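You operate a simulated robot arm through the tools that you are given. There is no shell and no other tool. Be economical: measure what you need, move in short steps, check, and stop when the job is done.

The job below is to be done with a simulated two-armed robot. You get a single attempt, and the scene is never put back.

JOB
Take the blue towel from the top of the brown table and lay it out flat on the top of the blue table.

The check looks at the end state, three seconds after you hand in, the way a careful person would. Anything else that was tipped, shoved, dropped, spilled or broken makes it a failure. Flat cloth is picked up by pressing the open fingertips on it (5 to 10 N) and closing them slowly along it; thin cloth reads only 2 to 8 mm in the jaws.

ROBOT AND FRAMES
Two 7-joint arms with two-finger grippers on one trunk, on a base that drives. Base frame: it is fixed to the floor where the robot stands at the start and does not move with it; the origin is under the middle of the robot, x ahead of it, y to its left, z up; the surface under the hand at the start is at about z = 740. Units: mm, degrees, N and s.
The left shoulder is at the start at [78, 151, 888], the right one opposite. With the tool pointing down near the work surface each hand reaches from about 260 to 800 mm from the robot's upright axis, wherever it stands, measured 20 degrees to its own side. Places, roughly: top of the blue table [700, 1000, 700]. Payload 2.54 kg a hand.
Tool frame (each hand has its own): the origin (TCP) lies between the finger pads and is the grasp point; the fingertips stand 30 mm ahead of it; z points along the fingers, y is the line along which they close. Largest opening 116 mm; the body of the gripper starts 95 mm behind the TCP.
Orientation is that of the tool frame in the base frame, as a unit quaternion [x, y, z, w]. With the fingers straight down and closing along the base's y, the tool's x points along the base's -x, its y along +y and its z along -z.

CONTROLS
- The arms move only by the tool drive_tool. It takes "left_steps", "right_steps" or both (then of equal length, played together; a hand with none holds still); each is one flat list of numbers, 7 for each row, row after row: the finger opening in mm, from 0 to 116, then the shift along the tool's x, y, z in mm, then the turn, a rotation vector about the tool's x, y, z in degrees. In form: [jaw, dx, dy, dz, ax, ay, az, jaw, dx, dy, dz, ax, ay, az, ...]. A call has 1 to 8 rows; each row is the pose to reach, as a shift and turn from the pose commanded when the call began, along the tool's axes at that moment. Each row takes 0.2 s and may step no farther than 50 mm and 8.6 degrees from the row before; otherwise, or with a gripper value out of range, the whole call is refused. Where a pose cannot be reached the arm comes as near as it can. A force on the tool above 40 N (or 10 N above the force at the start of the call, whichever is more), or a blocked arm, ends the call early, and 0.2 s more pass. The fingers move at their own pace (about 72 mm/s each) and stop on an object; they squeeze with about 36 N. The grip force told is the motor's: it shows also when the fingers shut on nothing. Time passes only in rows, and 0.2 s behind the last, so rows that repeat a pose let the fingers close. It gives the time, the measured TCP pose, the force on the tool (base axes), the opening and the grip force at its end, in the units of the frame above (readings bear some noise), with the torque about the TCP (base axes, N m) and any sound that the robot's microphone picked up, and new pictures: "pictures" is both (left out), scene, wrist or none (wrist: the cameras of the hands that moved).
- Cameras (640 x 400 px; columns grow to the right, rows downward): "scene" is now at [159.7, 6, 1019.4]; the picture's right is [0.07, -1.00, 0.00], its down [-0.46, -0.03, -0.89] and it looks along [0.89, 0.06, -0.46] (base axes); focal length 240 px, centre (320, 200). "left" rides on the left gripper at [69, 15, -122] in its tool frame; the picture's right is [-0.22, 0.98, 0.00], its down [-0.83, -0.18, -0.53] and it looks along [-0.52, -0.11, 0.85] (tool axes); focal length 251 px, centre (320, 200). "right" rides on the right gripper at [69, -15, -122] in its tool frame; the picture's right is [0.22, 0.98, 0.00], its down [-0.83, 0.18, -0.53] and it looks along [-0.52, 0.12, 0.85] (tool axes); focal length 251 px, centre (320, 200). There is no depth. A picture from a camera that has moved, and an enlarged one, comes with that camera's place and axes in the base frame and with its lens.
- move_column(by): slides the trunk up (or, below 0, down) by that many mm; the arms and the scene camera ride with it, the base frame stays. It gives what a move gives, with no picture.
- drive_base(legs): drives the robot by 1 to 6 legs, each [ahead, left, turn to the left] in mm, mm and degrees, along the robot's own axes; the way and the turn of a leg run together, so that a leg with both is an arc; at most 1500 mm and 180 degrees a leg. The arms and the cameras ride along, it lands a little off, and it stops where it bumps. It gives what a move gives, and a new picture of the scene camera.
- pan_tilt(pan, tilt): turns the head with the scene camera to pan (to the left, within 80 degrees either way) and tilt (down, from -29 to 69), counted from straight ahead of the robot. It gives what a move gives, and a new picture of the scene camera.
- close_up(camera, box): a new picture of the part [left, top, right, bottom] of that camera's present view, enlarged. No time passes.
- close_job(): hands the job in; it is judged then, once.

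Go step by step. Nothing tells you exact positions but the pictures and the camera data: compare them with the known pose of the tool, close in by small moves and look again before you grip or let go. The budget is 120 turns and 260 pictures, counting those below and the enlarged ones. Unless the task says otherwise, let go and move clear before handing in, and close with one line.

The tools are called after "Call:" as a command line: name --argument value ..., lists and objects as JSON in quotes. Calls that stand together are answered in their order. drive_tool: Moves the arms, as the interface text tells. Its arguments: {"type":"object","properties":{"left_steps":{"type":"array","items":{"type":"number"}},"right_steps":{"type":"array","items":{"type":"number"}},"pictures":{"type":"string","enum":["both","scene","wrist","none"]}},"required":[]} The other tools are called the same way: move_column (by) slides the trunk up or down; drive_base (legs) drives the base; pan_tilt (pan, tilt) turns the head that bears the scene camera; close_up (camera, box) takes an enlarged picture of a part of a camera's view; close_job () hands the job in.

At the start:

```text
time_s: 0.0
left_eef_pos: [472.9, 250.3, 944.7]
left_tool_rot: [-0.002, 1.0, 0.0, 0.0]
left_ft_force: [0.7, -0.1, -0.5]
left_moment: [-0.03, 0.0, 0.0]
left_width: 115.9
left_grasp_force: 0.0
right_eef_pos: [455.3, -155.7, 889.8]
right_tool_rot: [0.001, 1.0, -0.001, 0.0]
right_ft_force: [-0.1, -0.5, 1.0]
right_moment: [-0.02, -0.01, 0.0]
right_width: 116.2
right_grasp_force: 0.0
trunk travel left (down, up): [-125.0, 164.0]
robot x, y, heading: [1.5, -1.0, 0.1]
head pan, tilt: [4.1, 27.2]
```

scene: 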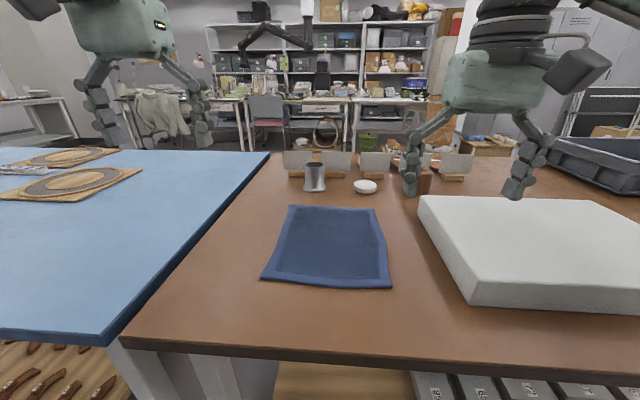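
right: 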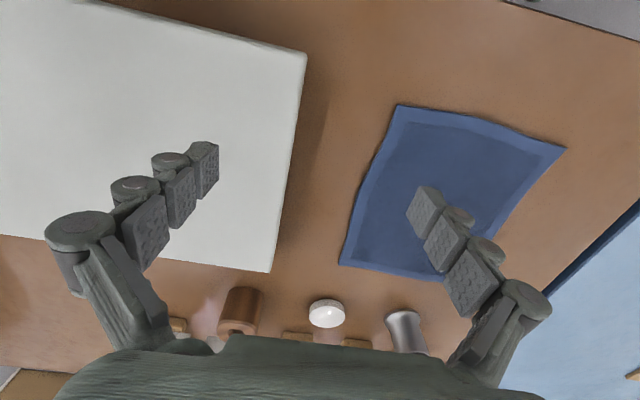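
left: 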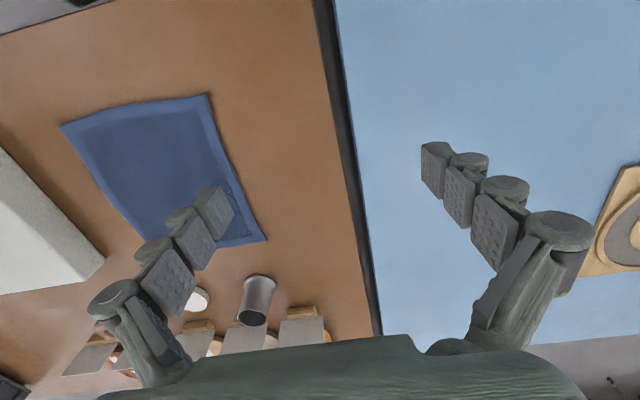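

The towel lies at about x 425–665, y −85–113 on the brown table (z≈740). The blue table starts at about y≈300. I'll look left to find clear space on it.

Call:
pan_tilt --pan 60 --tilt 35

Call:
close_up --camera "left" --box '[40, 80, 280, 260]'

```text
time_s: 1.2
left_eef_pos: [472.7, 250.3, 945.0]
left_tool_rot: [-0.001, 1.0, 0.0, 0.0]
left_ft_force: [0.3, -0.1, 0.3]
left_moment: [0.0, 0.0, 0.0]
left_width: 116.1
left_grasp_force: 0.1
right_eef_pos: [454.8, -156.1, 890.4]
right_tool_rot: [0.001, 1.0, 0.0, 0.0]
right_ft_force: [0.6, 0.0, 0.5]
right_moment: [-0.01, 0.0, -0.01]
right_width: 116.1
right_grasp_force: 0.1
trunk travel left (down, up): [-125.0, 164.0]
robot x, y, heading: [-1.3, -0.9, -0.2]
head pan, tilt: [60.0, 35.0]
camera scene: at [112.6, 75.6, 1007.2], right [0.87, -0.5, 0.0], down [-0.29, -0.5, -0.82], along [0.41, 0.71, -0.57], focal length 240 px, centre (320, 200)
```

scene: 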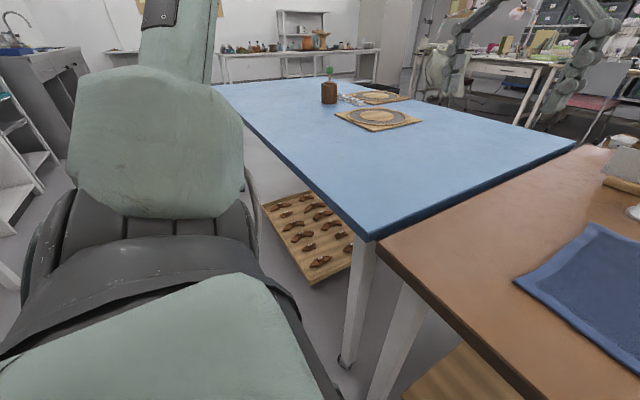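

```text
2.22 times, centred on (160, 170) of left
camera zoom: at [404.7, 265.7, 1066.3], right [0.21, 0.98, 0.0], down [0.83, -0.18, 0.53], along [0.52, -0.11, -0.85], focal length 559 px, centre (676, 267)
```

zoom: 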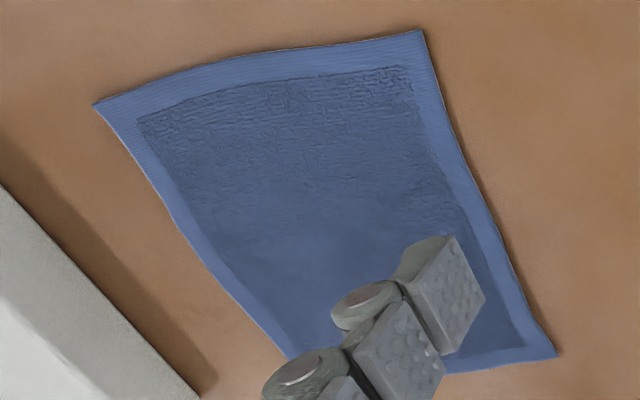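

The space on the blue table at x 350–680, y 320–700 is clear, with boards and a pot further off. I'll turn both hands to close along x and bring them over the two near corners of the towel.

Call:
drive_tool --left_steps '[30, 2, -19, 6, 0, 0, 8.5, 30, 4, -38, 12, 0, 0, 17, 30, 7, -56, 18, 0, 0, 25.5, 30, 9, -75, 25, 0, 0, 34, 30, 11, -94, 31, 0, 0, 42.5, 30, 13, -112, 37, 0, 0, 51, 30, 16, -131, 43, 0, 0, 59.5, 30, 18, -150, 50, 0, 0, 68]' --right_steps '[30, 0, 11, 0, 0, 0, -8.5, 30, 0, 23, 0, 0, 0, -17, 30, 0, 34, 0, 0, 0, -25.5, 30, 0, 45, 0, 0, 0, -34, 30, 0, 57, 0, 0, 0, -42.5, 30, 0, 68, 0, 0, 0, -51, 30, 0, 80, 0, 0, 0, -59.5, 30, 0, 91, 0, 0, 0, -68]' --pictures "none"

Call:
pan_tilt --pan 0 --tilt 45

```text
time_s: 3.0
left_eef_pos: [455.2, 100.4, 895.2]
left_tool_rot: [0.56, 0.829, 0.0, 0.001]
left_ft_force: [0.9, 0.9, -0.5]
left_moment: [-0.02, -0.01, 0.02]
left_width: 29.9
left_grasp_force: 0.1
right_eef_pos: [455.5, -63.8, 888.6]
right_tool_rot: [-0.56, 0.829, 0.001, -0.001]
right_ft_force: [-0.5, 1.1, 0.6]
right_moment: [-0.01, -0.02, -0.04]
right_width: 30.0
right_grasp_force: 0.0
trunk travel left (down, up): [-125.0, 164.0]
robot x, y, heading: [0.4, -1.1, 0.0]
head pan, tilt: [60.0, 35.0]
```

```text
time_s: 4.3
left_eef_pos: [455.5, 99.4, 894.8]
left_tool_rot: [0.559, 0.829, -0.001, -0.001]
left_ft_force: [0.0, -0.2, 0.9]
left_moment: [0.02, 0.01, -0.03]
left_width: 29.9
left_grasp_force: 0.1
right_eef_pos: [455.4, -64.1, 889.0]
right_tool_rot: [-0.558, 0.83, -0.001, 0.001]
right_ft_force: [0.7, -0.4, 0.6]
right_moment: [-0.01, 0.0, -0.01]
right_width: 30.1
right_grasp_force: 0.1
trunk travel left (down, up): [-125.0, 164.0]
robot x, y, heading: [-0.4, -4.3, -0.0]
head pan, tilt: [0.0, 45.0]
camera scene: at [149.8, -0.5, 992.3], right [0.0, -1.0, 0.0], down [-0.71, 0.0, -0.71], along [0.71, 0.0, -0.71], focal length 240 px, centre (320, 200)
```

scene: 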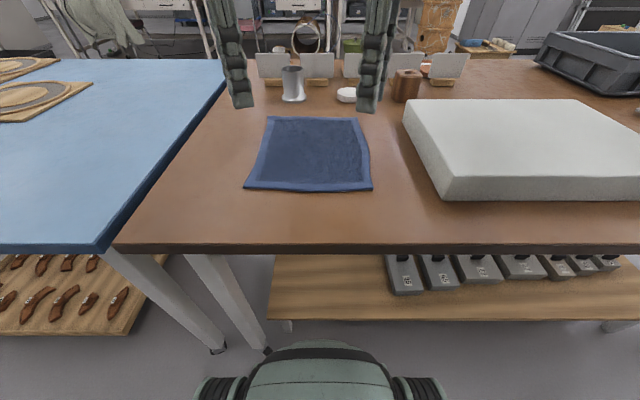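

The towel's near edge is at x≈427, matching my estimate. I'll finish the turn and descend to about 20 mm above the cloth.

Call:
drive_tool --left_steps '[30, 0, 0, 30, 0, 0, 7.4, 30, 0, 0, 60, 0, 0, 14.8, 30, 0, 0, 85, 0, 0, 22, 30, 0, 0, 105, 0, 0, 22, 30, 0, 0, 105, 0, 0, 22]' --right_steps '[30, 0, 0, 30, 0, 0, -7.4, 30, 0, 0, 60, 0, 0, -14.8, 30, 0, 0, 85, 0, 0, -22, 30, 0, 0, 99, 0, 0, -22, 30, 0, 0, 99, 0, 0, -22]'

```text
time_s: 5.5
left_eef_pos: [456.5, 99.9, 789.0]
left_tool_rot: [0.707, 0.707, 0.0, 0.0]
left_ft_force: [-0.5, -0.1, -0.8]
left_moment: [-0.03, 0.02, 0.0]
left_width: 30.3
left_grasp_force: 0.1
right_eef_pos: [385.3, -34.9, 804.3]
right_tool_rot: [-0.706, 0.708, 0.0, 0.0]
right_ft_force: [0.1, -0.1, -0.2]
right_moment: [0.04, -0.01, 0.0]
right_width: 30.3
right_grasp_force: 0.2
right hand out of reach, approached as far as the arm can: row 1, 2, 3, 4, 5
trunk travel left (down, up): [-125.0, 164.0]
robot x, y, heading: [-0.3, 2.5, 0.2]
head pan, tilt: [0.0, 45.0]
camera scene: at [149.8, -0.6, 992.3], right [0.0, -1.0, 0.0], down [-0.71, 0.0, -0.71], along [0.71, 0.0, -0.71], focal length 240 px, centre (320, 200)
camera right: at [400.0, -103.8, 925.2], right [-0.98, -0.21, 0.0], down [-0.18, 0.83, 0.53], along [-0.11, 0.52, -0.85], focal length 251 px, centre (320, 200)
camera left: at [472.4, 168.6, 910.5], right [0.98, -0.21, 0.0], down [-0.18, -0.83, 0.53], along [-0.11, -0.52, -0.85], focal length 251 px, centre (320, 200)
```

scene: 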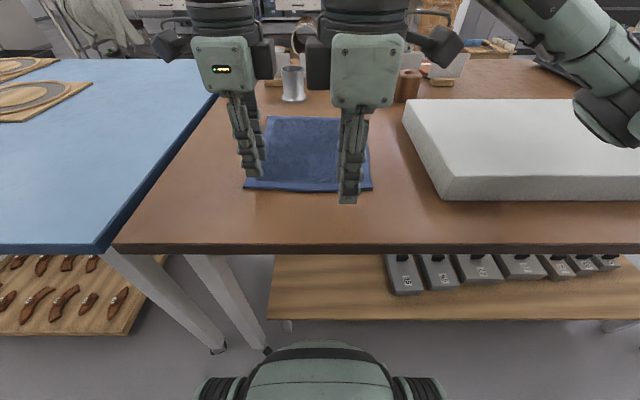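
right: 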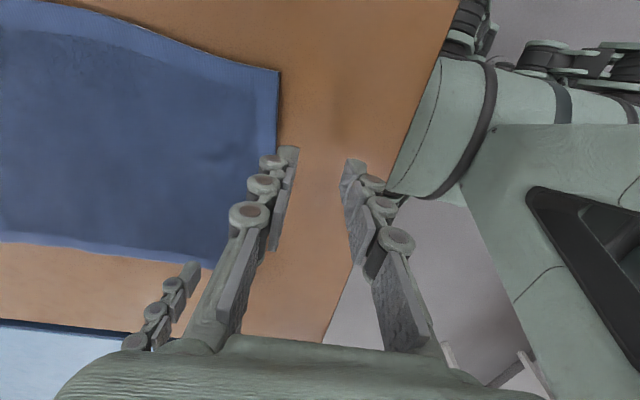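
left: 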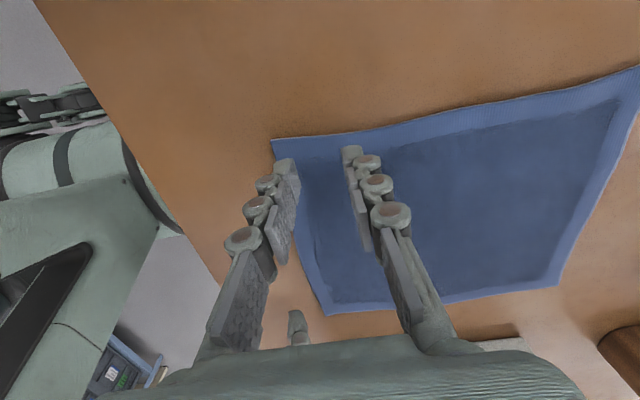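

The left hand is fine, but the right can't reach at this tight angle so close to the body. I'll lift both, back the base 100 mm and shift it a little left, then re-approach with more forward reach.

Call:
drive_tool --left_steps '[30, 0, 0, -40, 0, 0, 0, 30, 0, 0, -80, 0, 0, 0]' --right_steps '[30, 0, 0, -40, 0, 0, 5, 30, 0, 0, -80, 0, 0, 10]' --pictures "none"

Call:
drive_base --legs '[[-100, 20, 0]]'

```text
time_s: 6.2
left_eef_pos: [458.7, 101.7, 867.7]
left_tool_rot: [0.707, 0.707, 0.0, 0.001]
left_ft_force: [0.5, -0.4, 0.9]
left_moment: [-0.01, 0.0, -0.02]
left_width: 29.7
left_grasp_force: 0.0
right_eef_pos: [381.9, -36.2, 879.6]
right_tool_rot: [-0.642, 0.767, 0.0, 0.0]
right_ft_force: [-0.5, 0.5, -0.8]
right_moment: [0.0, 0.01, -0.04]
right_width: 30.0
right_grasp_force: 0.1
trunk travel left (down, up): [-125.0, 164.0]
robot x, y, heading: [2.1, -3.1, 0.2]
head pan, tilt: [0.0, 45.0]
```

```text
time_s: 7.3
left_eef_pos: [358.2, 123.4, 868.3]
left_tool_rot: [0.705, 0.709, 0.0, 0.001]
left_ft_force: [-0.2, -0.3, 0.3]
left_moment: [0.01, -0.01, 0.02]
left_width: 30.0
left_grasp_force: 0.0
right_eef_pos: [283.5, -15.9, 879.8]
right_tool_rot: [-0.644, 0.765, 0.0, 0.0]
right_ft_force: [-0.1, -0.2, 0.2]
right_moment: [0.01, 0.0, 0.02]
right_width: 30.1
right_grasp_force: 0.1
trunk travel left (down, up): [-125.0, 164.0]
robot x, y, heading: [-101.0, 17.3, 0.2]
head pan, tilt: [0.0, 45.0]
camera scene: at [49.7, 19.9, 992.4], right [0.0, -1.0, 0.0], down [-0.71, 0.0, -0.71], along [0.71, 0.0, -0.71], focal length 240 px, centre (320, 200)
```

scene: 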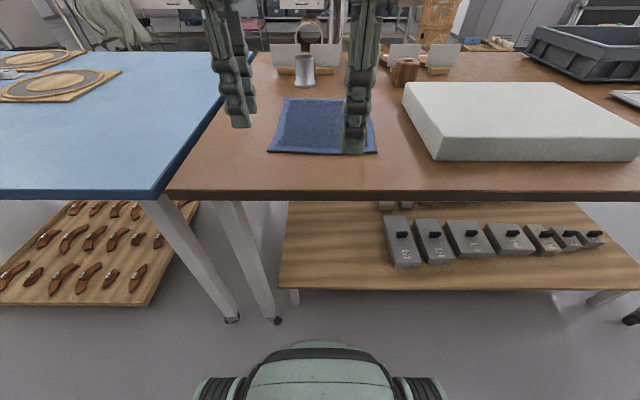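

Both hands have room now. I'll bring them forward to x≈456 at y≈100 and −64, staying high for the moment.

Call:
drive_tool --left_steps '[30, -6, 24, 2, 0, 0, 0, 30, -12, 49, 4, 0, 0, 0, 30, -17, 73, 6, 0, 0, 0, 30, -23, 98, 8, 0, 0, 0, 30, -23, 98, 8, 0, 0, 0]' --right_steps '[30, 5, -44, 5, 0, 0, -2.5, 30, 9, -88, 10, 0, 0, -5, 30, 14, -133, 15, 0, 0, -7.5, 30, 18, -177, 20, 0, 0, -9.8, 30, 18, -177, 20, 0, 0, -9.8]' --pictures "none"

```text
time_s: 8.5
left_eef_pos: [434.6, 132.6, 854.2]
left_tool_rot: [0.705, 0.709, 0.001, 0.001]
left_ft_force: [-0.7, -0.2, -0.4]
left_moment: [-0.03, 0.01, 0.03]
left_width: 30.0
left_grasp_force: 0.2
left hand out of reach, approached as far as the arm can: row 2, 3, 4, 5
right_eef_pos: [289.1, -2.5, 834.8]
right_tool_rot: [-0.706, 0.708, 0.0, 0.0]
right_ft_force: [0.3, -0.9, -0.3]
right_moment: [-0.04, -0.02, 0.01]
right_width: 30.1
right_grasp_force: 0.1
right hand out of reach, approached as far as the arm can: row 1, 2, 3, 4, 5
trunk travel left (down, up): [-125.0, 164.0]
robot x, y, heading: [-97.8, 19.1, 0.5]
head pan, tilt: [0.0, 45.0]
```

At this yaw the reach is limited by the wrist, so a gentler yaw of about 55° is the better choice. I'll rotate both hands back by 35° and then drive the base forward again.

Call:
drive_tool --left_steps '[30, -6, -16, -4, 0, 0, -7, 30, -13, -32, -8, 0, 0, -14, 30, -20, -48, -12, 0, 0, -21, 30, -26, -64, -14, 0, 0, -28, 30, -33, -80, -16, 0, 0, -35, 30, -33, -80, -16, 0, 0, -35]' --right_steps '[30, 12, -13, -7, 0, 0, 7, 30, 25, -26, -14, 0, 0, 14, 30, 37, -40, -21, 0, 0, 21, 30, 50, -53, -28, 0, 0, 28, 30, 62, -66, -35, 0, 0, 35, 30, 62, -66, -35, 0, 0, 35]' --pictures "none"

```text
time_s: 9.9
left_eef_pos: [353.7, 99.7, 872.5]
left_tool_rot: [0.459, 0.888, -0.001, 0.0]
left_ft_force: [-0.7, 0.1, -0.2]
left_moment: [0.02, 0.02, -0.02]
left_width: 29.6
left_grasp_force: 0.1
right_eef_pos: [360.5, -61.5, 872.8]
right_tool_rot: [-0.461, 0.887, 0.002, -0.001]
right_ft_force: [0.0, 0.5, 1.1]
right_moment: [0.02, 0.02, -0.01]
right_width: 30.0
right_grasp_force: 0.1
trunk travel left (down, up): [-125.0, 164.0]
robot x, y, heading: [-104.4, 17.1, -0.0]
head pan, tilt: [0.0, 45.0]
```

Call:
drive_base --legs '[[98, 0, 0]]'

```text
time_s: 11.1
left_eef_pos: [453.0, 98.3, 871.7]
left_tool_rot: [0.46, 0.888, 0.0, 0.0]
left_ft_force: [0.8, 0.1, -0.2]
left_moment: [-0.05, 0.01, -0.02]
left_width: 30.0
left_grasp_force: 0.1
right_eef_pos: [462.1, -62.0, 871.5]
right_tool_rot: [-0.461, 0.888, 0.001, -0.001]
right_ft_force: [0.8, -0.3, -0.3]
right_moment: [-0.05, 0.01, 0.0]
right_width: 30.1
right_grasp_force: 0.2
trunk travel left (down, up): [-125.0, 164.0]
robot x, y, heading: [2.0, 20.8, 0.0]
head pan, tilt: [0.0, 45.0]
camera scene: at [149.7, 19.9, 992.3], right [0.0, -1.0, 0.0], down [-0.71, 0.0, -0.71], along [0.71, 0.0, -0.71], focal length 240 px, centre (320, 200)
```

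scene: 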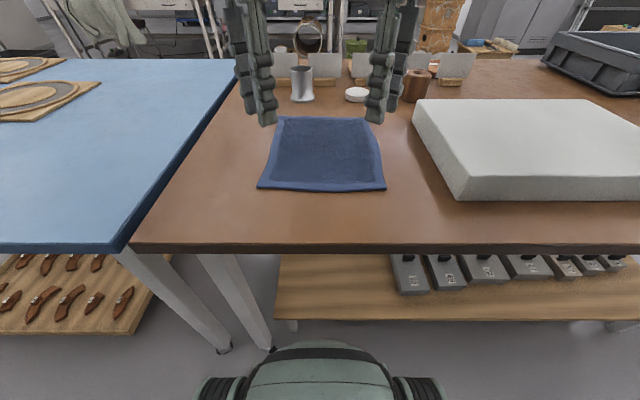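

The hands are over the near corners at a 55° yaw. I'll descend to just above the cloth with the jaws open 30 mm.

Call:
drive_tool --left_steps '[30, -2, 0, 35, 0, 0, 0, 30, -4, -1, 65, 0, 0, 0, 30, -6, -2, 85, 0, 0, 0, 30, -6, -2, 94, 0, 0, 0, 30, -6, -2, 94, 0, 0, 0]' --right_steps '[30, -1, 2, 35, 0, 0, 0, 30, -2, 4, 65, 0, 0, 0, 30, -2, 6, 85, 0, 0, 0, 30, -2, 6, 94, 0, 0, 0, 30, -2, 6, 94, 0, 0, 0]'

```text
time_s: 12.3
left_eef_pos: [456.7, 94.6, 776.6]
left_tool_rot: [0.46, 0.888, 0.001, 0.0]
left_ft_force: [-0.2, 0.0, 0.0]
left_moment: [0.01, 0.02, -0.01]
left_width: 30.3
left_grasp_force: 0.0
right_eef_pos: [459.0, -53.2, 778.4]
right_tool_rot: [-0.461, 0.887, 0.001, 0.0]
right_ft_force: [1.1, -0.3, -1.2]
right_moment: [-0.01, 0.0, 0.04]
right_width: 30.2
right_grasp_force: 0.0
trunk travel left (down, up): [-125.0, 164.0]
robot x, y, heading: [1.4, 20.5, 0.2]
head pan, tilt: [0.0, 45.0]
camera scene: at [149.6, 19.9, 992.3], right [0.0, -1.0, 0.0], down [-0.71, 0.0, -0.71], along [0.71, 0.0, -0.71], focal length 240 px, centre (320, 200)
camera right: at [429.7, -119.5, 900.3], right [-0.92, 0.39, 0.0], down [0.33, 0.78, 0.53], along [0.21, 0.49, -0.85], focal length 251 px, centre (320, 200)
camera left: at [430.5, 160.0, 898.5], right [0.92, 0.39, 0.0], down [0.33, -0.78, 0.53], along [0.21, -0.49, -0.85], focal length 251 px, centre (320, 200)
```

scene: 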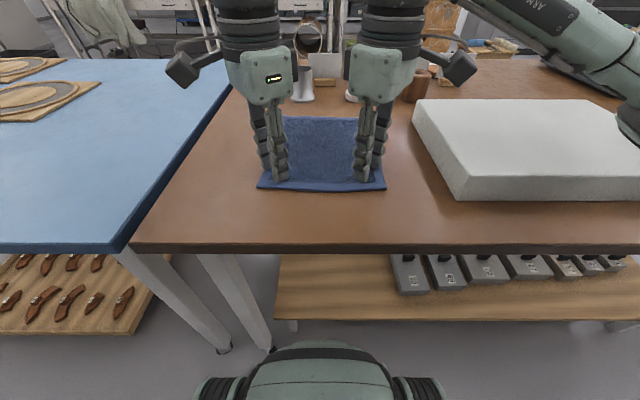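
right: 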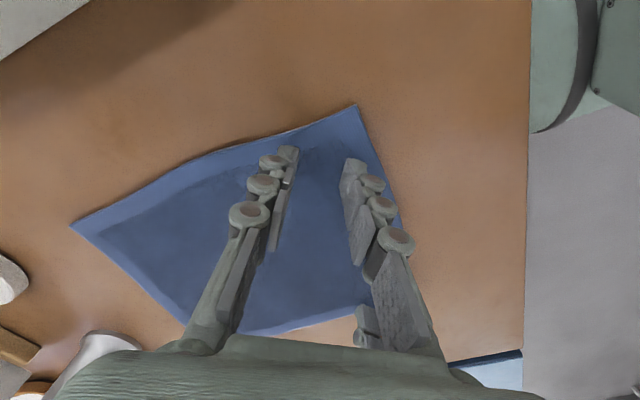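
left: 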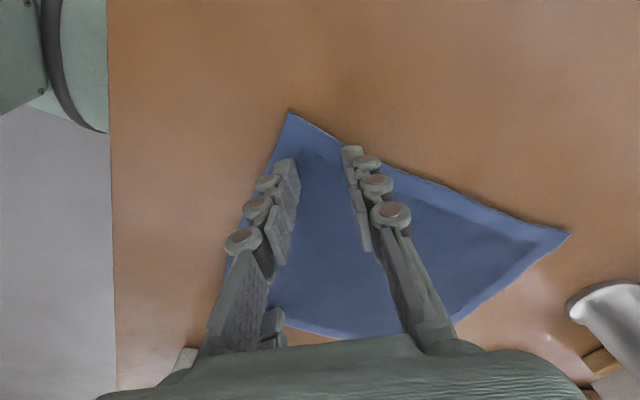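

Both jaws straddle the corner diagonals, with the fingers just inside the edges. I'll creep down to feel for contact.

Call:
drive_tool --left_steps '[30, 0, 0, 2, 0, 0, 0, 30, 0, 0, 3, 0, 0, 0, 30, 0, 0, 4, 0, 0, 0]' --right_steps '[30, 0, 0, 3, 0, 0, 0, 30, 0, 0, 5, 0, 0, 0, 30, 0, 0, 6, 0, 0, 0]' --pictures "none"

```text
time_s: 13.1
left_eef_pos: [456.1, 93.8, 775.5]
left_tool_rot: [0.461, 0.888, 0.0, 0.0]
left_ft_force: [0.3, 0.0, 1.1]
left_moment: [0.05, 0.0, 0.01]
left_width: 30.0
left_grasp_force: 0.0
right_eef_pos: [457.5, -55.6, 773.1]
right_tool_rot: [-0.46, 0.888, 0.001, 0.001]
right_ft_force: [-0.3, 1.4, 6.6]
right_moment: [0.06, -0.01, 0.0]
right_width: 30.4
right_grasp_force: 0.3
trunk travel left (down, up): [-125.0, 164.0]
robot x, y, heading: [0.1, 20.7, 0.1]
head pan, tilt: [0.0, 45.0]
```

Call:
drive_tool --left_steps '[30, 0, 0, 1, 0, 0, 0, 30, 0, 0, 2.5, 0, 0, 0, 30, 0, 0, 2.5, 0, 0, 0]' --pictures "none"

```text
time_s: 13.9
left_eef_pos: [457.2, 92.4, 772.7]
left_tool_rot: [0.46, 0.888, 0.0, 0.001]
left_ft_force: [-0.9, 1.0, 11.1]
left_moment: [0.05, 0.01, 0.0]
left_width: 30.4
left_grasp_force: 0.4
right_eef_pos: [457.4, -54.7, 774.3]
right_tool_rot: [-0.46, 0.888, 0.0, 0.001]
right_ft_force: [2.2, 2.4, 7.6]
right_moment: [0.05, 0.0, 0.0]
right_width: 30.0
right_grasp_force: 0.1
trunk travel left (down, up): [-125.0, 164.0]
robot x, y, heading: [-3.4, 18.3, 0.5]
head pan, tilt: [0.0, 45.0]
```

Both hands are now pressing at about 8–11 N. I'll close the fingers slowly along the cloth.

Call:
drive_tool --left_steps '[26, 0, 0, -0.3, 0, 0, 0, 22, 0, 0, -0.3, 0, 0, 0, 18, 0, 0, -0.3, 0, 0, 0, 14, 0, 0, -0.3, 0, 0, 0, 10, 0, 0, -0.3, 0, 0, 0, 6, 0, 0, -0.3, 0, 0, 0, 0, 0, 0, -0.3, 0, 0, 0, 0, 0, 0, -0.3, 0, 0, 0]' --right_steps '[26, 0, 0, 0, 0, 0, 0, 22, 0, 0, 0, 0, 0, 0, 18, 0, 0, 0, 0, 0, 0, 14, 0, 0, 0, 0, 0, 0, 10, 0, 0, 0, 0, 0, 0, 6, 0, 0, 0, 0, 0, 0, 0, 0, 0, 0, 0, 0, 0, 0, 0, 0, 0, 0, 0, 0]'

```text
time_s: 15.7
left_eef_pos: [457.3, 92.5, 771.3]
left_tool_rot: [0.46, 0.888, 0.0, 0.0]
left_ft_force: [-0.3, -3.5, 2.9]
left_moment: [-0.07, 0.03, -0.01]
left_width: 2.6
left_grasp_force: 31.7
right_eef_pos: [458.0, -55.0, 772.3]
right_tool_rot: [-0.461, 0.887, 0.0, 0.001]
right_ft_force: [-0.6, 2.7, 1.5]
right_moment: [0.06, -0.01, -0.03]
right_width: 2.9
right_grasp_force: 32.2
trunk travel left (down, up): [-125.0, 164.0]
robot x, y, heading: [-0.7, 19.6, 0.2]
head pan, tilt: [0.0, 45.0]
camera scene: at [149.3, 19.9, 992.4], right [0.0, -1.0, 0.0], down [-0.71, 0.0, -0.71], along [0.71, 0.0, -0.71], focal length 240 px, centre (320, 200)
camera right: at [430.3, -120.5, 894.1], right [-0.92, 0.39, 0.0], down [0.33, 0.78, 0.53], along [0.21, 0.49, -0.85], focal length 251 px, centre (320, 200)
camera left: at [429.9, 157.5, 893.9], right [0.92, 0.39, 0.0], down [0.33, -0.78, 0.53], along [0.21, -0.49, -0.85], focal length 251 px, centre (320, 200)
```

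scene: 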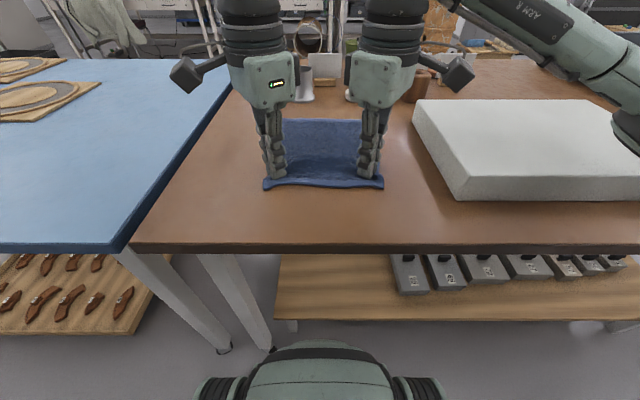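
right: 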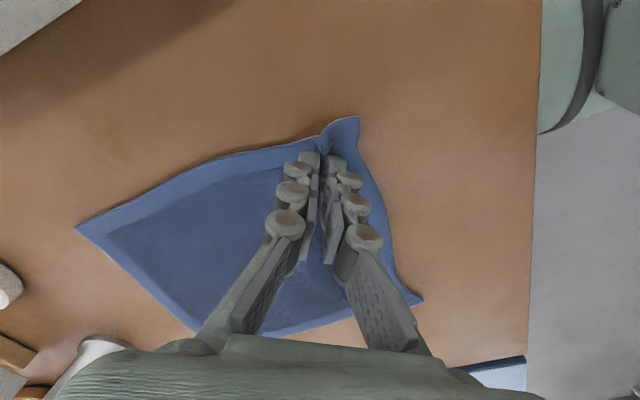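
left: 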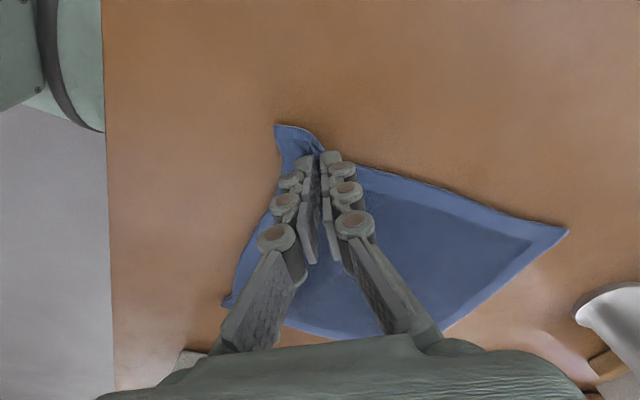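

Both hands grip the cloth (2.6 and 2.9 mm). I'll lift with the arms, then check.

Call:
drive_tool --left_steps '[0, 0, 0, -20, 0, 0, 0, 0, 0, 0, -45, 0, 0, 0, 0, 0, 0, -75, 0, 0, 0, 0, 0, 0, -110, 0, 0, 0]' --right_steps '[0, 0, 0, -20, 0, 0, 0, 0, 0, 0, -45, 0, 0, 0, 0, 0, 0, -75, 0, 0, 0, 0, 0, 0, -110, 0, 0, 0]' --pictures "scene"

```text
time_s: 16.7
left_eef_pos: [457.8, 102.1, 885.0]
left_tool_rot: [0.461, 0.888, -0.001, 0.001]
left_ft_force: [0.3, -10.9, -1.0]
left_moment: [-0.33, 0.05, -0.03]
left_width: 2.6
left_grasp_force: 32.4
left hand out of reach, approached as far as the arm can: row 4
right_eef_pos: [457.7, -55.1, 882.4]
right_tool_rot: [-0.462, 0.887, 0.001, 0.001]
right_ft_force: [0.8, 11.8, 0.7]
right_moment: [0.33, 0.01, 0.03]
right_width: 3.5
right_grasp_force: 33.0
trunk travel left (down, up): [-125.0, 164.0]
robot x, y, heading: [1.3, 22.3, -0.1]
head pan, tilt: [0.0, 45.0]
camera scene: at [149.3, 20.0, 992.3], right [0.0, -1.0, 0.0], down [-0.71, 0.0, -0.71], along [0.71, 0.0, -0.71], focal length 240 px, centre (320, 200)
```

scene: 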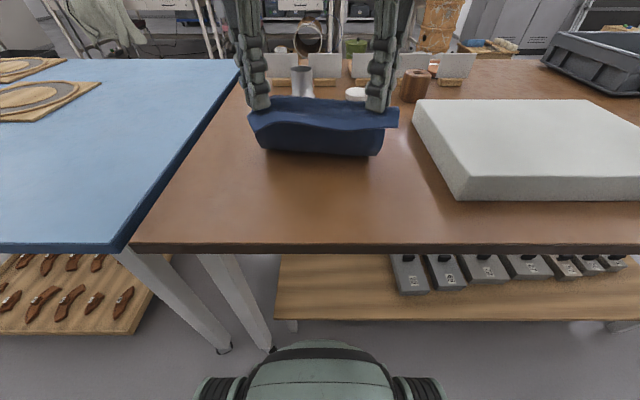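

The towel is held by both corners, but the left hand drifted outward and the cloth is at 11 N tension. I'll ease the left hand inward, then raise the trunk.

Call:
drive_tool --left_steps '[0, -4, -3, 4, 0, 0, 0, 0, -4, -3, 4, 0, 0, 0]' --pictures "none"

Call:
move_column --by 160

Call:
pan_tilt --pan 0 --tilt 50

```text
time_s: 17.3
left_eef_pos: [460.0, 102.4, 884.5]
left_tool_rot: [0.46, 0.888, -0.001, 0.001]
left_ft_force: [-0.5, -13.5, 0.2]
left_moment: [-0.39, 0.02, -0.09]
left_width: 2.9
left_grasp_force: 32.1
left hand out of reach, approached as far as the arm can: row 1, 2
right_eef_pos: [458.3, -55.6, 882.3]
right_tool_rot: [-0.461, 0.887, 0.001, 0.0]
right_ft_force: [0.9, 13.6, 0.7]
right_moment: [0.39, -0.04, 0.02]
right_width: 3.2
right_grasp_force: 32.7
trunk travel left (down, up): [-125.0, 164.0]
robot x, y, heading: [-2.0, 23.0, 0.1]
head pan, tilt: [0.0, 45.0]
```

```text
time_s: 19.1
left_eef_pos: [459.0, 101.7, 1043.6]
left_tool_rot: [0.46, 0.888, -0.001, 0.0]
left_ft_force: [0.3, -13.6, -0.1]
left_moment: [-0.43, 0.04, -0.1]
left_width: 3.0
left_grasp_force: 32.3
right_eef_pos: [458.6, -54.9, 1042.8]
right_tool_rot: [-0.461, 0.887, 0.001, 0.001]
right_ft_force: [0.2, 14.6, -0.2]
right_moment: [0.41, -0.02, 0.02]
right_width: 3.0
right_grasp_force: 32.5
trunk travel left (down, up): [-285.0, 4.0]
robot x, y, heading: [1.8, 20.1, -0.1]
head pan, tilt: [0.0, 45.0]
```

```text
time_s: 19.8
left_eef_pos: [459.4, 102.5, 1042.8]
left_tool_rot: [0.46, 0.888, 0.0, 0.001]
left_ft_force: [-0.2, -14.5, -0.1]
left_moment: [-0.42, -0.01, -0.1]
left_width: 2.9
left_grasp_force: 32.2
right_eef_pos: [458.4, -55.5, 1040.1]
right_tool_rot: [-0.461, 0.887, 0.002, 0.0]
right_ft_force: [-0.7, 13.9, -1.0]
right_moment: [0.37, 0.01, 0.01]
right_width: 3.2
right_grasp_force: 32.7
trunk travel left (down, up): [-285.0, 4.0]
robot x, y, heading: [-0.5, 18.1, 0.1]
head pan, tilt: [0.0, 50.0]
camera scene: at [145.3, 19.9, 1145.4], right [0.0, -1.0, 0.0], down [-0.77, 0.0, -0.64], along [0.64, 0.0, -0.77], focal length 240 px, centre (320, 200)
```

scene: 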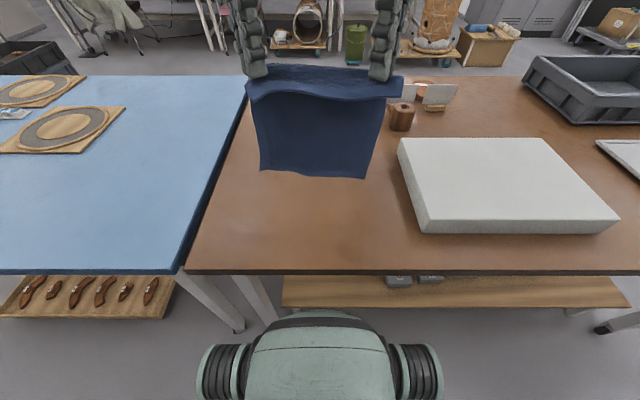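

The towel hangs freely from two corners. I'll ease the tension slightly and drive left 530 mm to bring it over the clear part of the blue table.

Call:
drive_tool --right_steps '[0, -2, 1.5, 0, 0, 0, 0, 0, -4, 2.8, 0, 0, 0, 0]' --pictures "none"

Call:
drive_base --legs '[[0, 530, 0]]'

```text
time_s: 20.4
left_eef_pos: [459.9, 102.9, 1043.1]
left_tool_rot: [0.46, 0.888, 0.001, 0.001]
left_ft_force: [0.0, -8.3, -0.9]
left_moment: [-0.21, -0.01, -0.05]
left_width: 2.9
left_grasp_force: 32.3
right_eef_pos: [458.8, -52.4, 1040.9]
right_tool_rot: [-0.46, 0.888, 0.0, 0.0]
right_ft_force: [1.0, 8.7, -0.2]
right_moment: [0.23, -0.03, -0.01]
right_width: 3.3
right_grasp_force: 32.0
trunk travel left (down, up): [-285.0, 4.0]
robot x, y, heading: [0.0, 19.1, -0.0]
head pan, tilt: [0.0, 50.0]
```

```text
time_s: 25.9
left_eef_pos: [460.6, 622.9, 1043.7]
left_tool_rot: [0.464, 0.886, -0.001, 0.0]
left_ft_force: [-0.3, -7.6, 0.6]
left_moment: [-0.23, 0.02, -0.05]
left_width: 2.7
left_grasp_force: 32.2
right_eef_pos: [458.0, 469.4, 1041.3]
right_tool_rot: [-0.458, 0.889, 0.0, 0.0]
right_ft_force: [0.4, 8.7, -0.1]
right_moment: [0.19, -0.01, 0.0]
right_width: 3.3
right_grasp_force: 32.1
trunk travel left (down, up): [-285.0, 4.0]
robot x, y, heading: [-2.4, 542.2, -0.2]
head pan, tilt: [0.0, 50.0]
camera scene: at [145.9, 542.2, 1145.4], right [0.0, -1.0, 0.0], down [-0.77, 0.0, -0.64], along [0.64, 0.0, -0.77], focal length 240 px, centre (320, 200)
```

scene: 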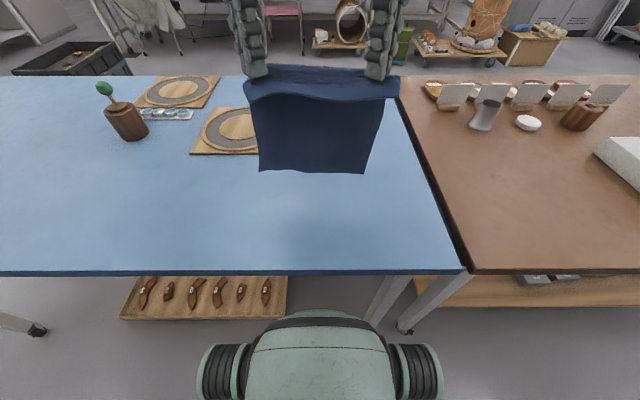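

The towel is over the blue table, clear of the boards. I'll lower the trunk by 60 mm and move the hands forward so the far edge can land at about x≈640.

Call:
move_column --by -60

Call:
drive_tool --left_steps '[0, -11, 16, 0, 0, 0, 0, 0, -23, 33, 0, 0, 0, 0, 0, -34, 49, 0, 0, 0, 0, 0, -46, 66, 0, 0, 0, 0]' --right_steps '[0, -11, -16, 0, 0, 0, 0, 0, -23, -33, 0, 0, 0, 0, 0, -34, -49, 0, 0, 0, 0, 0, -46, -66, 0, 0, 0, 0]' --pictures "scene"

```text
time_s: 26.9
left_eef_pos: [459.8, 622.5, 982.4]
left_tool_rot: [0.464, 0.886, 0.0, 0.001]
left_ft_force: [-0.8, -7.0, 0.3]
left_moment: [-0.19, 0.0, -0.04]
left_width: 2.6
left_grasp_force: 31.7
right_eef_pos: [458.8, 470.1, 982.1]
right_tool_rot: [-0.458, 0.889, 0.001, 0.001]
right_ft_force: [0.1, 6.6, 0.8]
right_moment: [0.17, -0.05, 0.04]
right_width: 3.0
right_grasp_force: 31.8
trunk travel left (down, up): [-225.0, 64.0]
robot x, y, heading: [2.0, 543.7, -0.2]
head pan, tilt: [0.0, 50.0]
```

```text
time_s: 27.9
left_eef_pos: [498.3, 639.8, 976.5]
left_tool_rot: [0.462, 0.887, 0.002, -0.001]
left_ft_force: [-0.4, -0.4, -0.2]
left_moment: [0.01, -0.04, -0.02]
left_width: 0.2
left_grasp_force: 28.6
left hand out of reach, approached as far as the arm can: row 1, 2, 3, 4
right_eef_pos: [540.9, 466.7, 979.3]
right_tool_rot: [-0.455, 0.89, -0.002, 0.0]
right_ft_force: [-0.3, 0.7, 0.3]
right_moment: [-0.06, -0.03, -0.01]
right_width: 3.5
right_grasp_force: 32.1
trunk travel left (down, up): [-225.0, 64.0]
robot x, y, heading: [3.4, 545.0, -0.1]
head pan, tilt: [0.0, 50.0]
camera scene: at [145.9, 542.0, 1085.4], right [0.0, -1.0, 0.0], down [-0.77, 0.0, -0.64], along [0.64, 0.0, -0.77], focal length 240 px, centre (320, 200)
```

scene: 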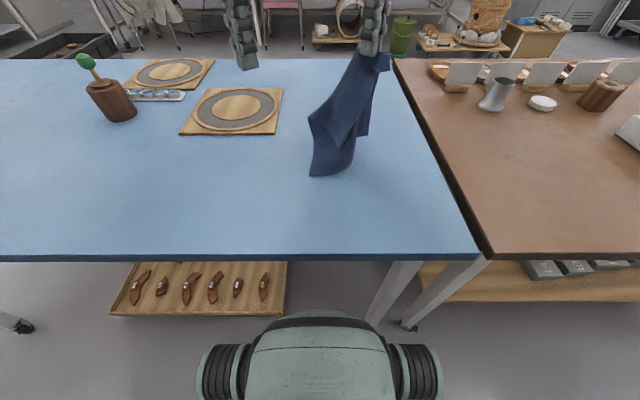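

The left hand hit its reach limit and slipped off its corner; the right hand still holds its own. I'll move the left hand aside and back to its natural yaw. Then I'll raise the towel a little and shift left, to lay it down by the one corner and re-grip later.

Call:
move_column --by 50

Call:
drive_tool --left_steps '[30, 20, 9, 0, 0, 0, -7.9, 30, 40, 18, 0, 0, 0, -15.8, 30, 60, 27, 0, 0, 0, -23.6, 30, 80, 36, 0, 0, 0, -31.5, 30, 100, 45, 0, 0, 0, -39.3, 30, 120, 53, 0, 0, 0, -47.2, 30, 140, 61, 0, 0, 0, -55]' --pictures "none"

Call:
drive_base --legs '[[0, 150, 0]]'

```text
time_s: 28.8
left_eef_pos: [497.4, 637.6, 1027.7]
left_tool_rot: [0.464, 0.886, 0.0, 0.0]
left_ft_force: [-0.7, 0.0, 0.2]
left_moment: [-0.01, -0.02, -0.01]
left_width: 0.0
left_grasp_force: 29.3
right_eef_pos: [540.2, 468.5, 1029.6]
right_tool_rot: [-0.457, 0.889, 0.001, 0.0]
right_ft_force: [-0.1, -0.4, -0.3]
right_moment: [0.01, -0.03, -0.01]
right_width: 3.7
right_grasp_force: 33.5
trunk travel left (down, up): [-275.0, 14.0]
robot x, y, heading: [-0.2, 543.6, -0.1]
head pan, tilt: [0.0, 50.0]
```

```text
time_s: 30.4
left_eef_pos: [466.0, 787.9, 1025.8]
left_tool_rot: [0.0, 1.0, -0.001, 0.0]
left_ft_force: [-0.3, 0.4, 0.0]
left_moment: [-0.04, 0.0, 0.02]
left_width: 30.0
left_grasp_force: 0.0
right_eef_pos: [540.4, 470.1, 1030.0]
right_tool_rot: [-0.458, 0.889, 0.0, 0.0]
right_ft_force: [0.8, -0.3, -0.3]
right_moment: [-0.01, 0.01, -0.01]
right_width: 3.9
right_grasp_force: 32.1
trunk travel left (down, up): [-275.0, 14.0]
robot x, y, heading: [2.5, 542.1, -0.3]
head pan, tilt: [0.0, 50.0]
```

```text
time_s: 32.5
left_eef_pos: [468.0, 937.5, 1025.7]
left_tool_rot: [0.003, 1.0, 0.0, 0.001]
left_ft_force: [-0.6, 0.4, 0.1]
left_moment: [-0.04, 0.0, -0.01]
left_width: 30.0
left_grasp_force: 0.1
right_eef_pos: [539.6, 618.3, 1029.7]
right_tool_rot: [-0.457, 0.889, 0.0, 0.0]
right_ft_force: [1.1, -0.6, 0.3]
right_moment: [-0.04, -0.01, 0.04]
right_width: 3.5
right_grasp_force: 32.5
trunk travel left (down, up): [-275.0, 14.0]
robot x, y, heading: [1.7, 691.2, -0.1]
head pan, tilt: [0.0, 50.0]
camera scene: at [146.7, 692.2, 1135.4], right [-0.01, -1.0, 0.0], down [-0.77, 0.0, -0.64], along [0.64, 0.0, -0.77], focal length 240 px, centre (320, 200)
```

scene: 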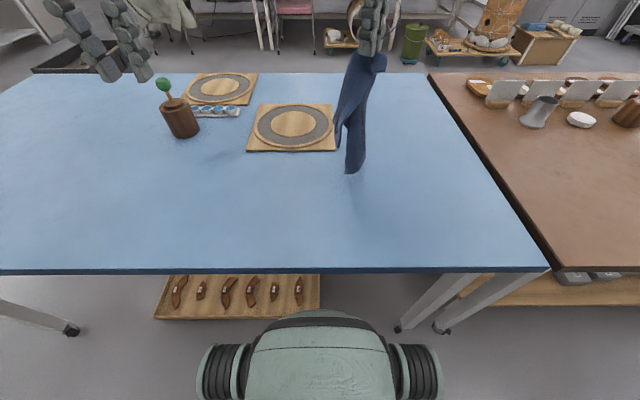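

The towel's tip hangs at about z≈757. I'll lower the trunk until it nearly touches, then sweep the right hand down toward the near right so the towel lays out along its diagonal.

Call:
move_column --by -60

Call:
drive_tool --right_steps '[0, 35, -3, 4, 0, 0, 0, 0, 70, -7, 10, 0, 0, 0, 0, 105, -10, 22, 0, 0, 0, 0, 140, -14, 40, 0, 0, 0, 0, 172, -17, 62, 0, 0, 0, 0, 200, -20, 90, 0, 0, 0, 0, 224, -22, 120, 0, 0, 0]' --pictures "scene"

```text
time_s: 33.5
left_eef_pos: [468.6, 936.7, 967.7]
left_tool_rot: [0.003, 1.0, 0.0, 0.001]
left_ft_force: [0.3, -0.3, -0.6]
left_moment: [-0.02, -0.01, 0.03]
left_width: 30.2
left_grasp_force: 0.2
right_eef_pos: [540.7, 617.9, 970.1]
right_tool_rot: [-0.457, 0.89, 0.0, 0.001]
right_ft_force: [-1.1, -0.6, 0.1]
right_moment: [0.0, -0.02, 0.01]
right_width: 3.3
right_grasp_force: 31.7
trunk travel left (down, up): [-215.0, 74.0]
robot x, y, heading: [-0.4, 693.7, -0.3]
head pan, tilt: [0.0, 50.0]
```

```text
time_s: 35.1
left_eef_pos: [467.3, 937.6, 967.7]
left_tool_rot: [0.003, 1.0, 0.0, 0.001]
left_ft_force: [-0.3, -0.5, 0.8]
left_moment: [0.02, 0.01, 0.02]
left_width: 30.2
left_grasp_force: 0.0
right_eef_pos: [420.5, 444.6, 859.4]
right_tool_rot: [-0.457, 0.89, 0.0, 0.001]
right_ft_force: [0.4, -0.9, -0.4]
right_moment: [0.04, 0.01, 0.01]
right_width: 3.7
right_grasp_force: 32.8
right hand out of reach, approached as far as the arm can: row 7
trunk travel left (down, up): [-215.0, 74.0]
robot x, y, heading: [2.1, 689.7, -0.6]
head pan, tilt: [0.0, 50.0]
camera scene: at [146.1, 691.7, 1075.6], right [-0.01, -1.0, 0.0], down [-0.77, 0.0, -0.64], along [0.64, 0.0, -0.77], focal length 240 px, centre (320, 200)
```

scene: 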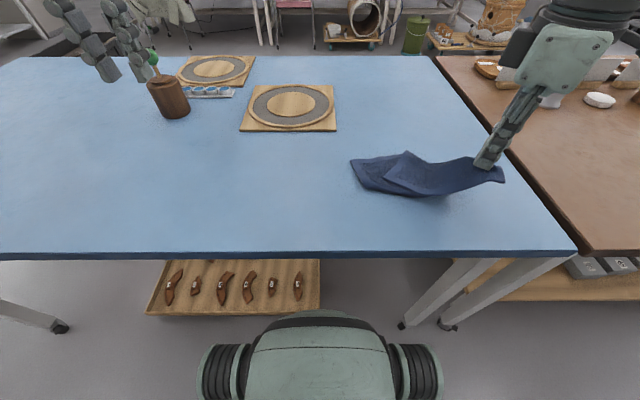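

The towel is being laid nicely. I'll lower the trunk to bring the held corner to the table.

Call:
move_column --by -115

Call:
pan_tilt --pan -15 --tilt 50

```text
time_s: 36.2
left_eef_pos: [466.1, 936.4, 875.9]
left_tool_rot: [0.003, 1.0, 0.0, 0.001]
left_ft_force: [-1.2, -0.5, -0.1]
left_moment: [0.01, 0.03, -0.01]
left_width: 30.2
left_grasp_force: 0.1
right_eef_pos: [422.1, 444.6, 775.9]
right_tool_rot: [-0.456, 0.89, -0.001, 0.009]
right_ft_force: [-4.2, -0.2, 21.1]
right_moment: [0.17, 0.09, 0.03]
right_width: 3.0
right_grasp_force: 32.4
trunk travel left (down, up): [-124.0, 165.0]
robot x, y, heading: [2.0, 692.0, -0.3]
head pan, tilt: [0.0, 50.0]
stopped: the force on the tool passed its limit at 57 N (the readings are from after the stop); the commanded pose is now the measured one
```

```text
time_s: 36.9
left_eef_pos: [466.5, 937.3, 877.3]
left_tool_rot: [0.002, 1.0, -0.001, 0.001]
left_ft_force: [0.4, 0.0, 0.8]
left_moment: [0.02, 0.04, 0.0]
left_width: 30.0
left_grasp_force: 0.0
right_eef_pos: [420.3, 444.8, 776.3]
right_tool_rot: [-0.456, 0.89, -0.001, 0.008]
right_ft_force: [-3.4, -1.7, 28.9]
right_moment: [0.16, 0.05, 0.02]
right_width: 3.3
right_grasp_force: 31.8
trunk travel left (down, up): [-124.0, 165.0]
robot x, y, heading: [4.3, 692.8, -0.3]
head pan, tilt: [-15.0, 50.0]
camera scene: at [142.5, 672.7, 985.0], right [-0.26, -0.96, 0.0], down [-0.74, 0.2, -0.64], along [0.62, -0.17, -0.76], focal length 240 px, centre (320, 200)
```

scene: 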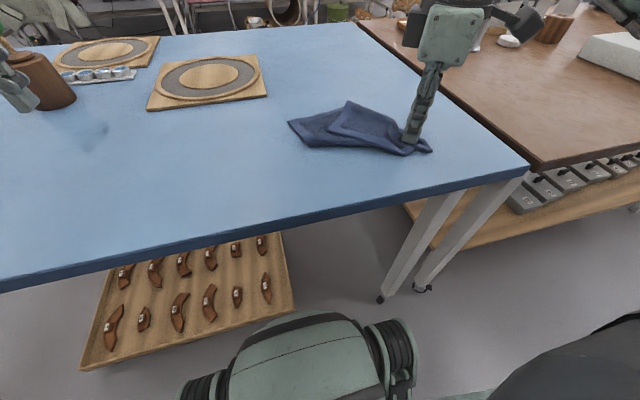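

The hand met the surface at TCP z≈776, so the blue table top is at z≈742. I'll raise slightly, release the corner and lift the right hand clear to look.

Call:
drive_tool --right_steps '[3, 0, 0, -2, 0, 0, 0, 20, 0, 0, -2, 0, 0, 0, 36, 0, 0, -3, 0, 0, 0, 36, 0, 0, -45, 0, 0, 0, 36, 0, 0, -90, 0, 0, 0, 36, 0, 0, -120, 0, 0, 0]' --pictures "both"

Call:
close_up --camera "scene" --box '[240, 70, 480, 220]'

```text
time_s: 38.3
left_eef_pos: [468.6, 936.7, 876.3]
left_tool_rot: [0.003, 1.0, 0.0, 0.0]
left_ft_force: [-0.1, 0.1, 0.4]
left_moment: [-0.02, 0.0, -0.02]
left_width: 30.2
left_grasp_force: 0.0
right_eef_pos: [420.4, 448.9, 891.5]
right_tool_rot: [-0.456, 0.89, -0.001, 0.007]
right_ft_force: [-0.9, -0.3, 0.6]
right_moment: [0.03, 0.04, -0.01]
right_width: 35.9
right_grasp_force: 0.1
trunk travel left (down, up): [-124.0, 165.0]
robot x, y, heading: [1.1, 692.2, -0.2]
head pan, tilt: [-15.0, 50.0]
camera scene: at [143.9, 672.1, 984.5], right [-0.26, -0.96, 0.0], down [-0.74, 0.2, -0.64], along [0.62, -0.17, -0.77], focal length 240 px, centre (320, 200)
camera right: at [389.2, 383.5, 1012.0], right [-0.92, 0.4, -0.01], down [0.33, 0.77, 0.54], along [0.22, 0.49, -0.84], focal length 251 px, centre (320, 200)
```

scene: 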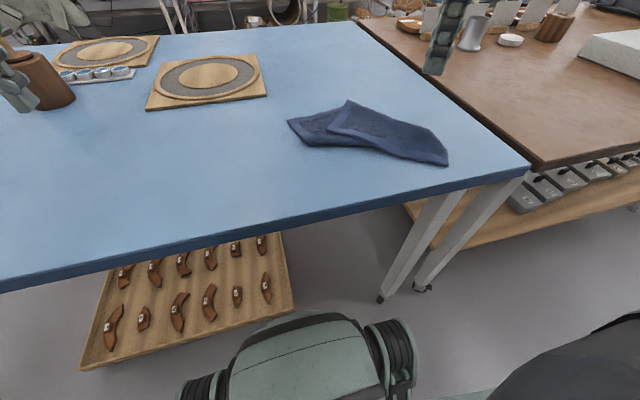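
right: 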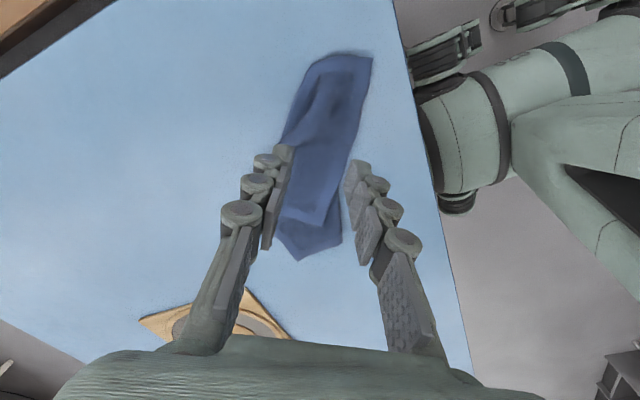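

```text
2.67 times, centred on (360, 145) of scene
camera zoom: at [143.9, 672.1, 984.5], right [-0.26, -0.96, 0.0], down [-0.74, 0.2, -0.64], along [0.62, -0.17, -0.77], focal length 640 px, centre (213, 347)
```

zoom: 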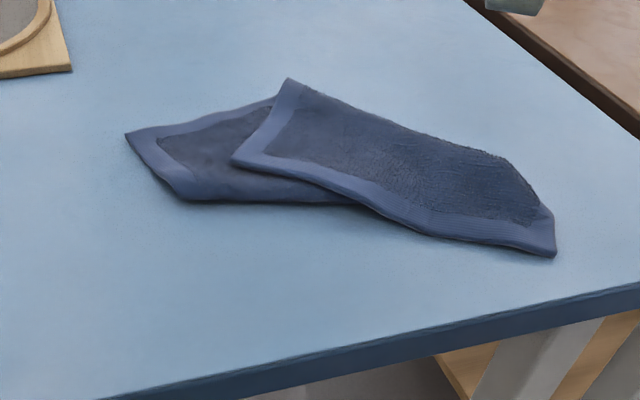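

The towel is folded roughly in three. Near-edge corner C is exposed at about (354, 418) and corner D lies on top at about (488, 565). Lifting both will let it fall open, so I'll set the right hand to natural yaw and drive right to centre on them.

Call:
drive_tool --right_steps '[30, 0, 0, 0, 0, 0, 7.8, 30, 0, 0, 0, 0, 0, 15.6, 30, 0, 0, 0, 0, 0, 23.4, 30, 0, 0, 0, 0, 0, 31.2, 30, 0, 0, 0, 0, 0, 39, 30, 0, 0, 0, 0, 0, 46.8, 30, 0, 0, 0, 0, 0, 54.4]' --pictures "none"

Call:
drive_base --legs '[[0, -202, 0]]'

Call:
pan_tilt --pan 0 --tilt 55

Call:
close_up --camera "scene" --box '[200, 50, 440, 200]'

```text
time_s: 39.9
left_eef_pos: [468.0, 936.4, 875.9]
left_tool_rot: [0.003, 1.0, 0.0, 0.0]
left_ft_force: [0.4, -0.8, 0.4]
left_moment: [-0.02, 0.0, 0.0]
left_width: 30.1
left_grasp_force: 0.2
right_eef_pos: [421.4, 444.7, 892.9]
right_tool_rot: [0.001, 1.0, 0.002, 0.006]
right_ft_force: [0.3, -0.6, -0.1]
right_moment: [0.01, -0.03, -0.04]
right_width: 29.9
right_grasp_force: 0.0
trunk travel left (down, up): [-124.0, 165.0]
robot x, y, heading: [3.0, 691.7, -0.6]
head pan, tilt: [-15.0, 50.0]
```

```text
time_s: 42.5
left_eef_pos: [466.4, 736.0, 875.6]
left_tool_rot: [-0.001, 1.0, 0.0, 0.0]
left_ft_force: [-0.3, -0.7, 0.0]
left_moment: [0.01, 0.04, 0.01]
left_width: 29.9
left_grasp_force: 0.1
right_eef_pos: [422.3, 243.5, 893.4]
right_tool_rot: [-0.003, 1.0, 0.003, 0.006]
right_ft_force: [0.0, -1.2, 1.0]
right_moment: [-0.01, 0.04, -0.02]
right_width: 30.2
right_grasp_force: 0.1
trunk travel left (down, up): [-124.0, 165.0]
robot x, y, heading: [0.0, 488.1, 0.0]
head pan, tilt: [-15.0, 50.0]
camera scene: at [143.5, 468.9, 984.5], right [-0.26, -0.97, 0.0], down [-0.74, 0.2, -0.64], along [0.62, -0.17, -0.77], focal length 240 px, centre (320, 200)
```

scene: 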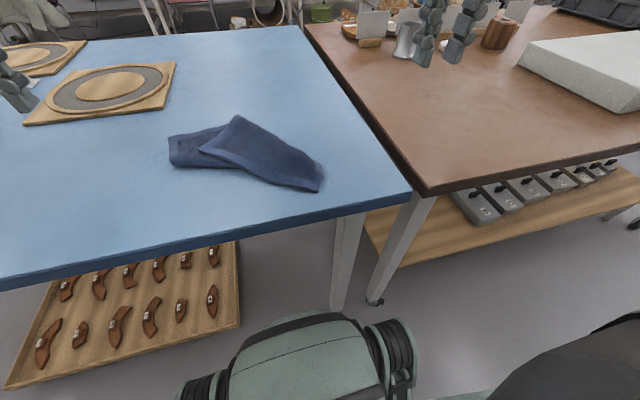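

```text
time_s: 43.3
left_eef_pos: [465.3, 735.5, 875.7]
left_tool_rot: [-0.002, 1.0, 0.001, 0.0]
left_ft_force: [0.0, 0.9, 0.3]
left_moment: [-0.03, 0.0, -0.04]
left_width: 30.3
left_grasp_force: 0.2
right_eef_pos: [422.0, 243.0, 894.1]
right_tool_rot: [-0.003, 1.0, 0.002, 0.006]
right_ft_force: [-0.1, 0.4, 1.3]
right_moment: [0.0, 0.03, -0.01]
right_width: 29.7
right_grasp_force: 0.1
trunk travel left (down, up): [-124.0, 165.0]
robot x, y, heading: [3.5, 488.3, 0.1]
head pan, tilt: [0.0, 55.0]
camera scene: at [141.2, 488.9, 978.0], right [0.0, -1.0, 0.0], down [-0.82, 0.0, -0.57], along [0.57, 0.0, -0.82], focal length 240 px, centre (320, 200)
```

scene: 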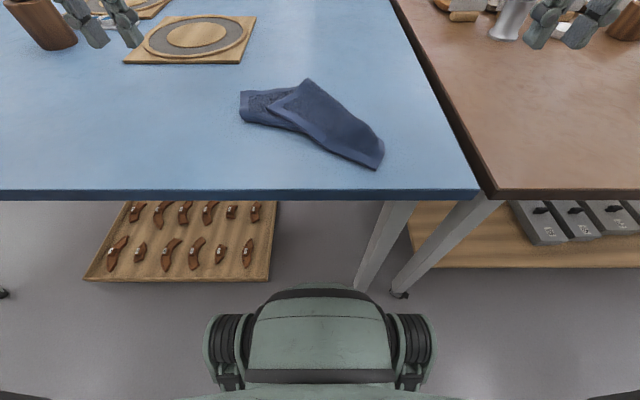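

```text
2.67 times, centred on (320, 125) of scene
camera zoom: at [141.2, 488.9, 978.0], right [0.0, -1.0, 0.0], down [-0.82, 0.0, -0.57], along [0.57, 0.0, -0.82], focal length 640 px, centre (320, 400)
```

zoom: 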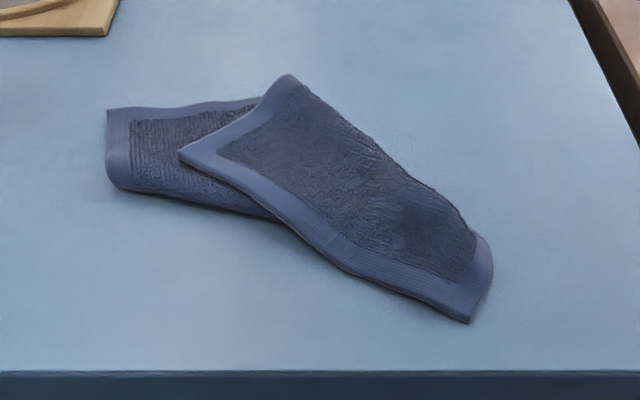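

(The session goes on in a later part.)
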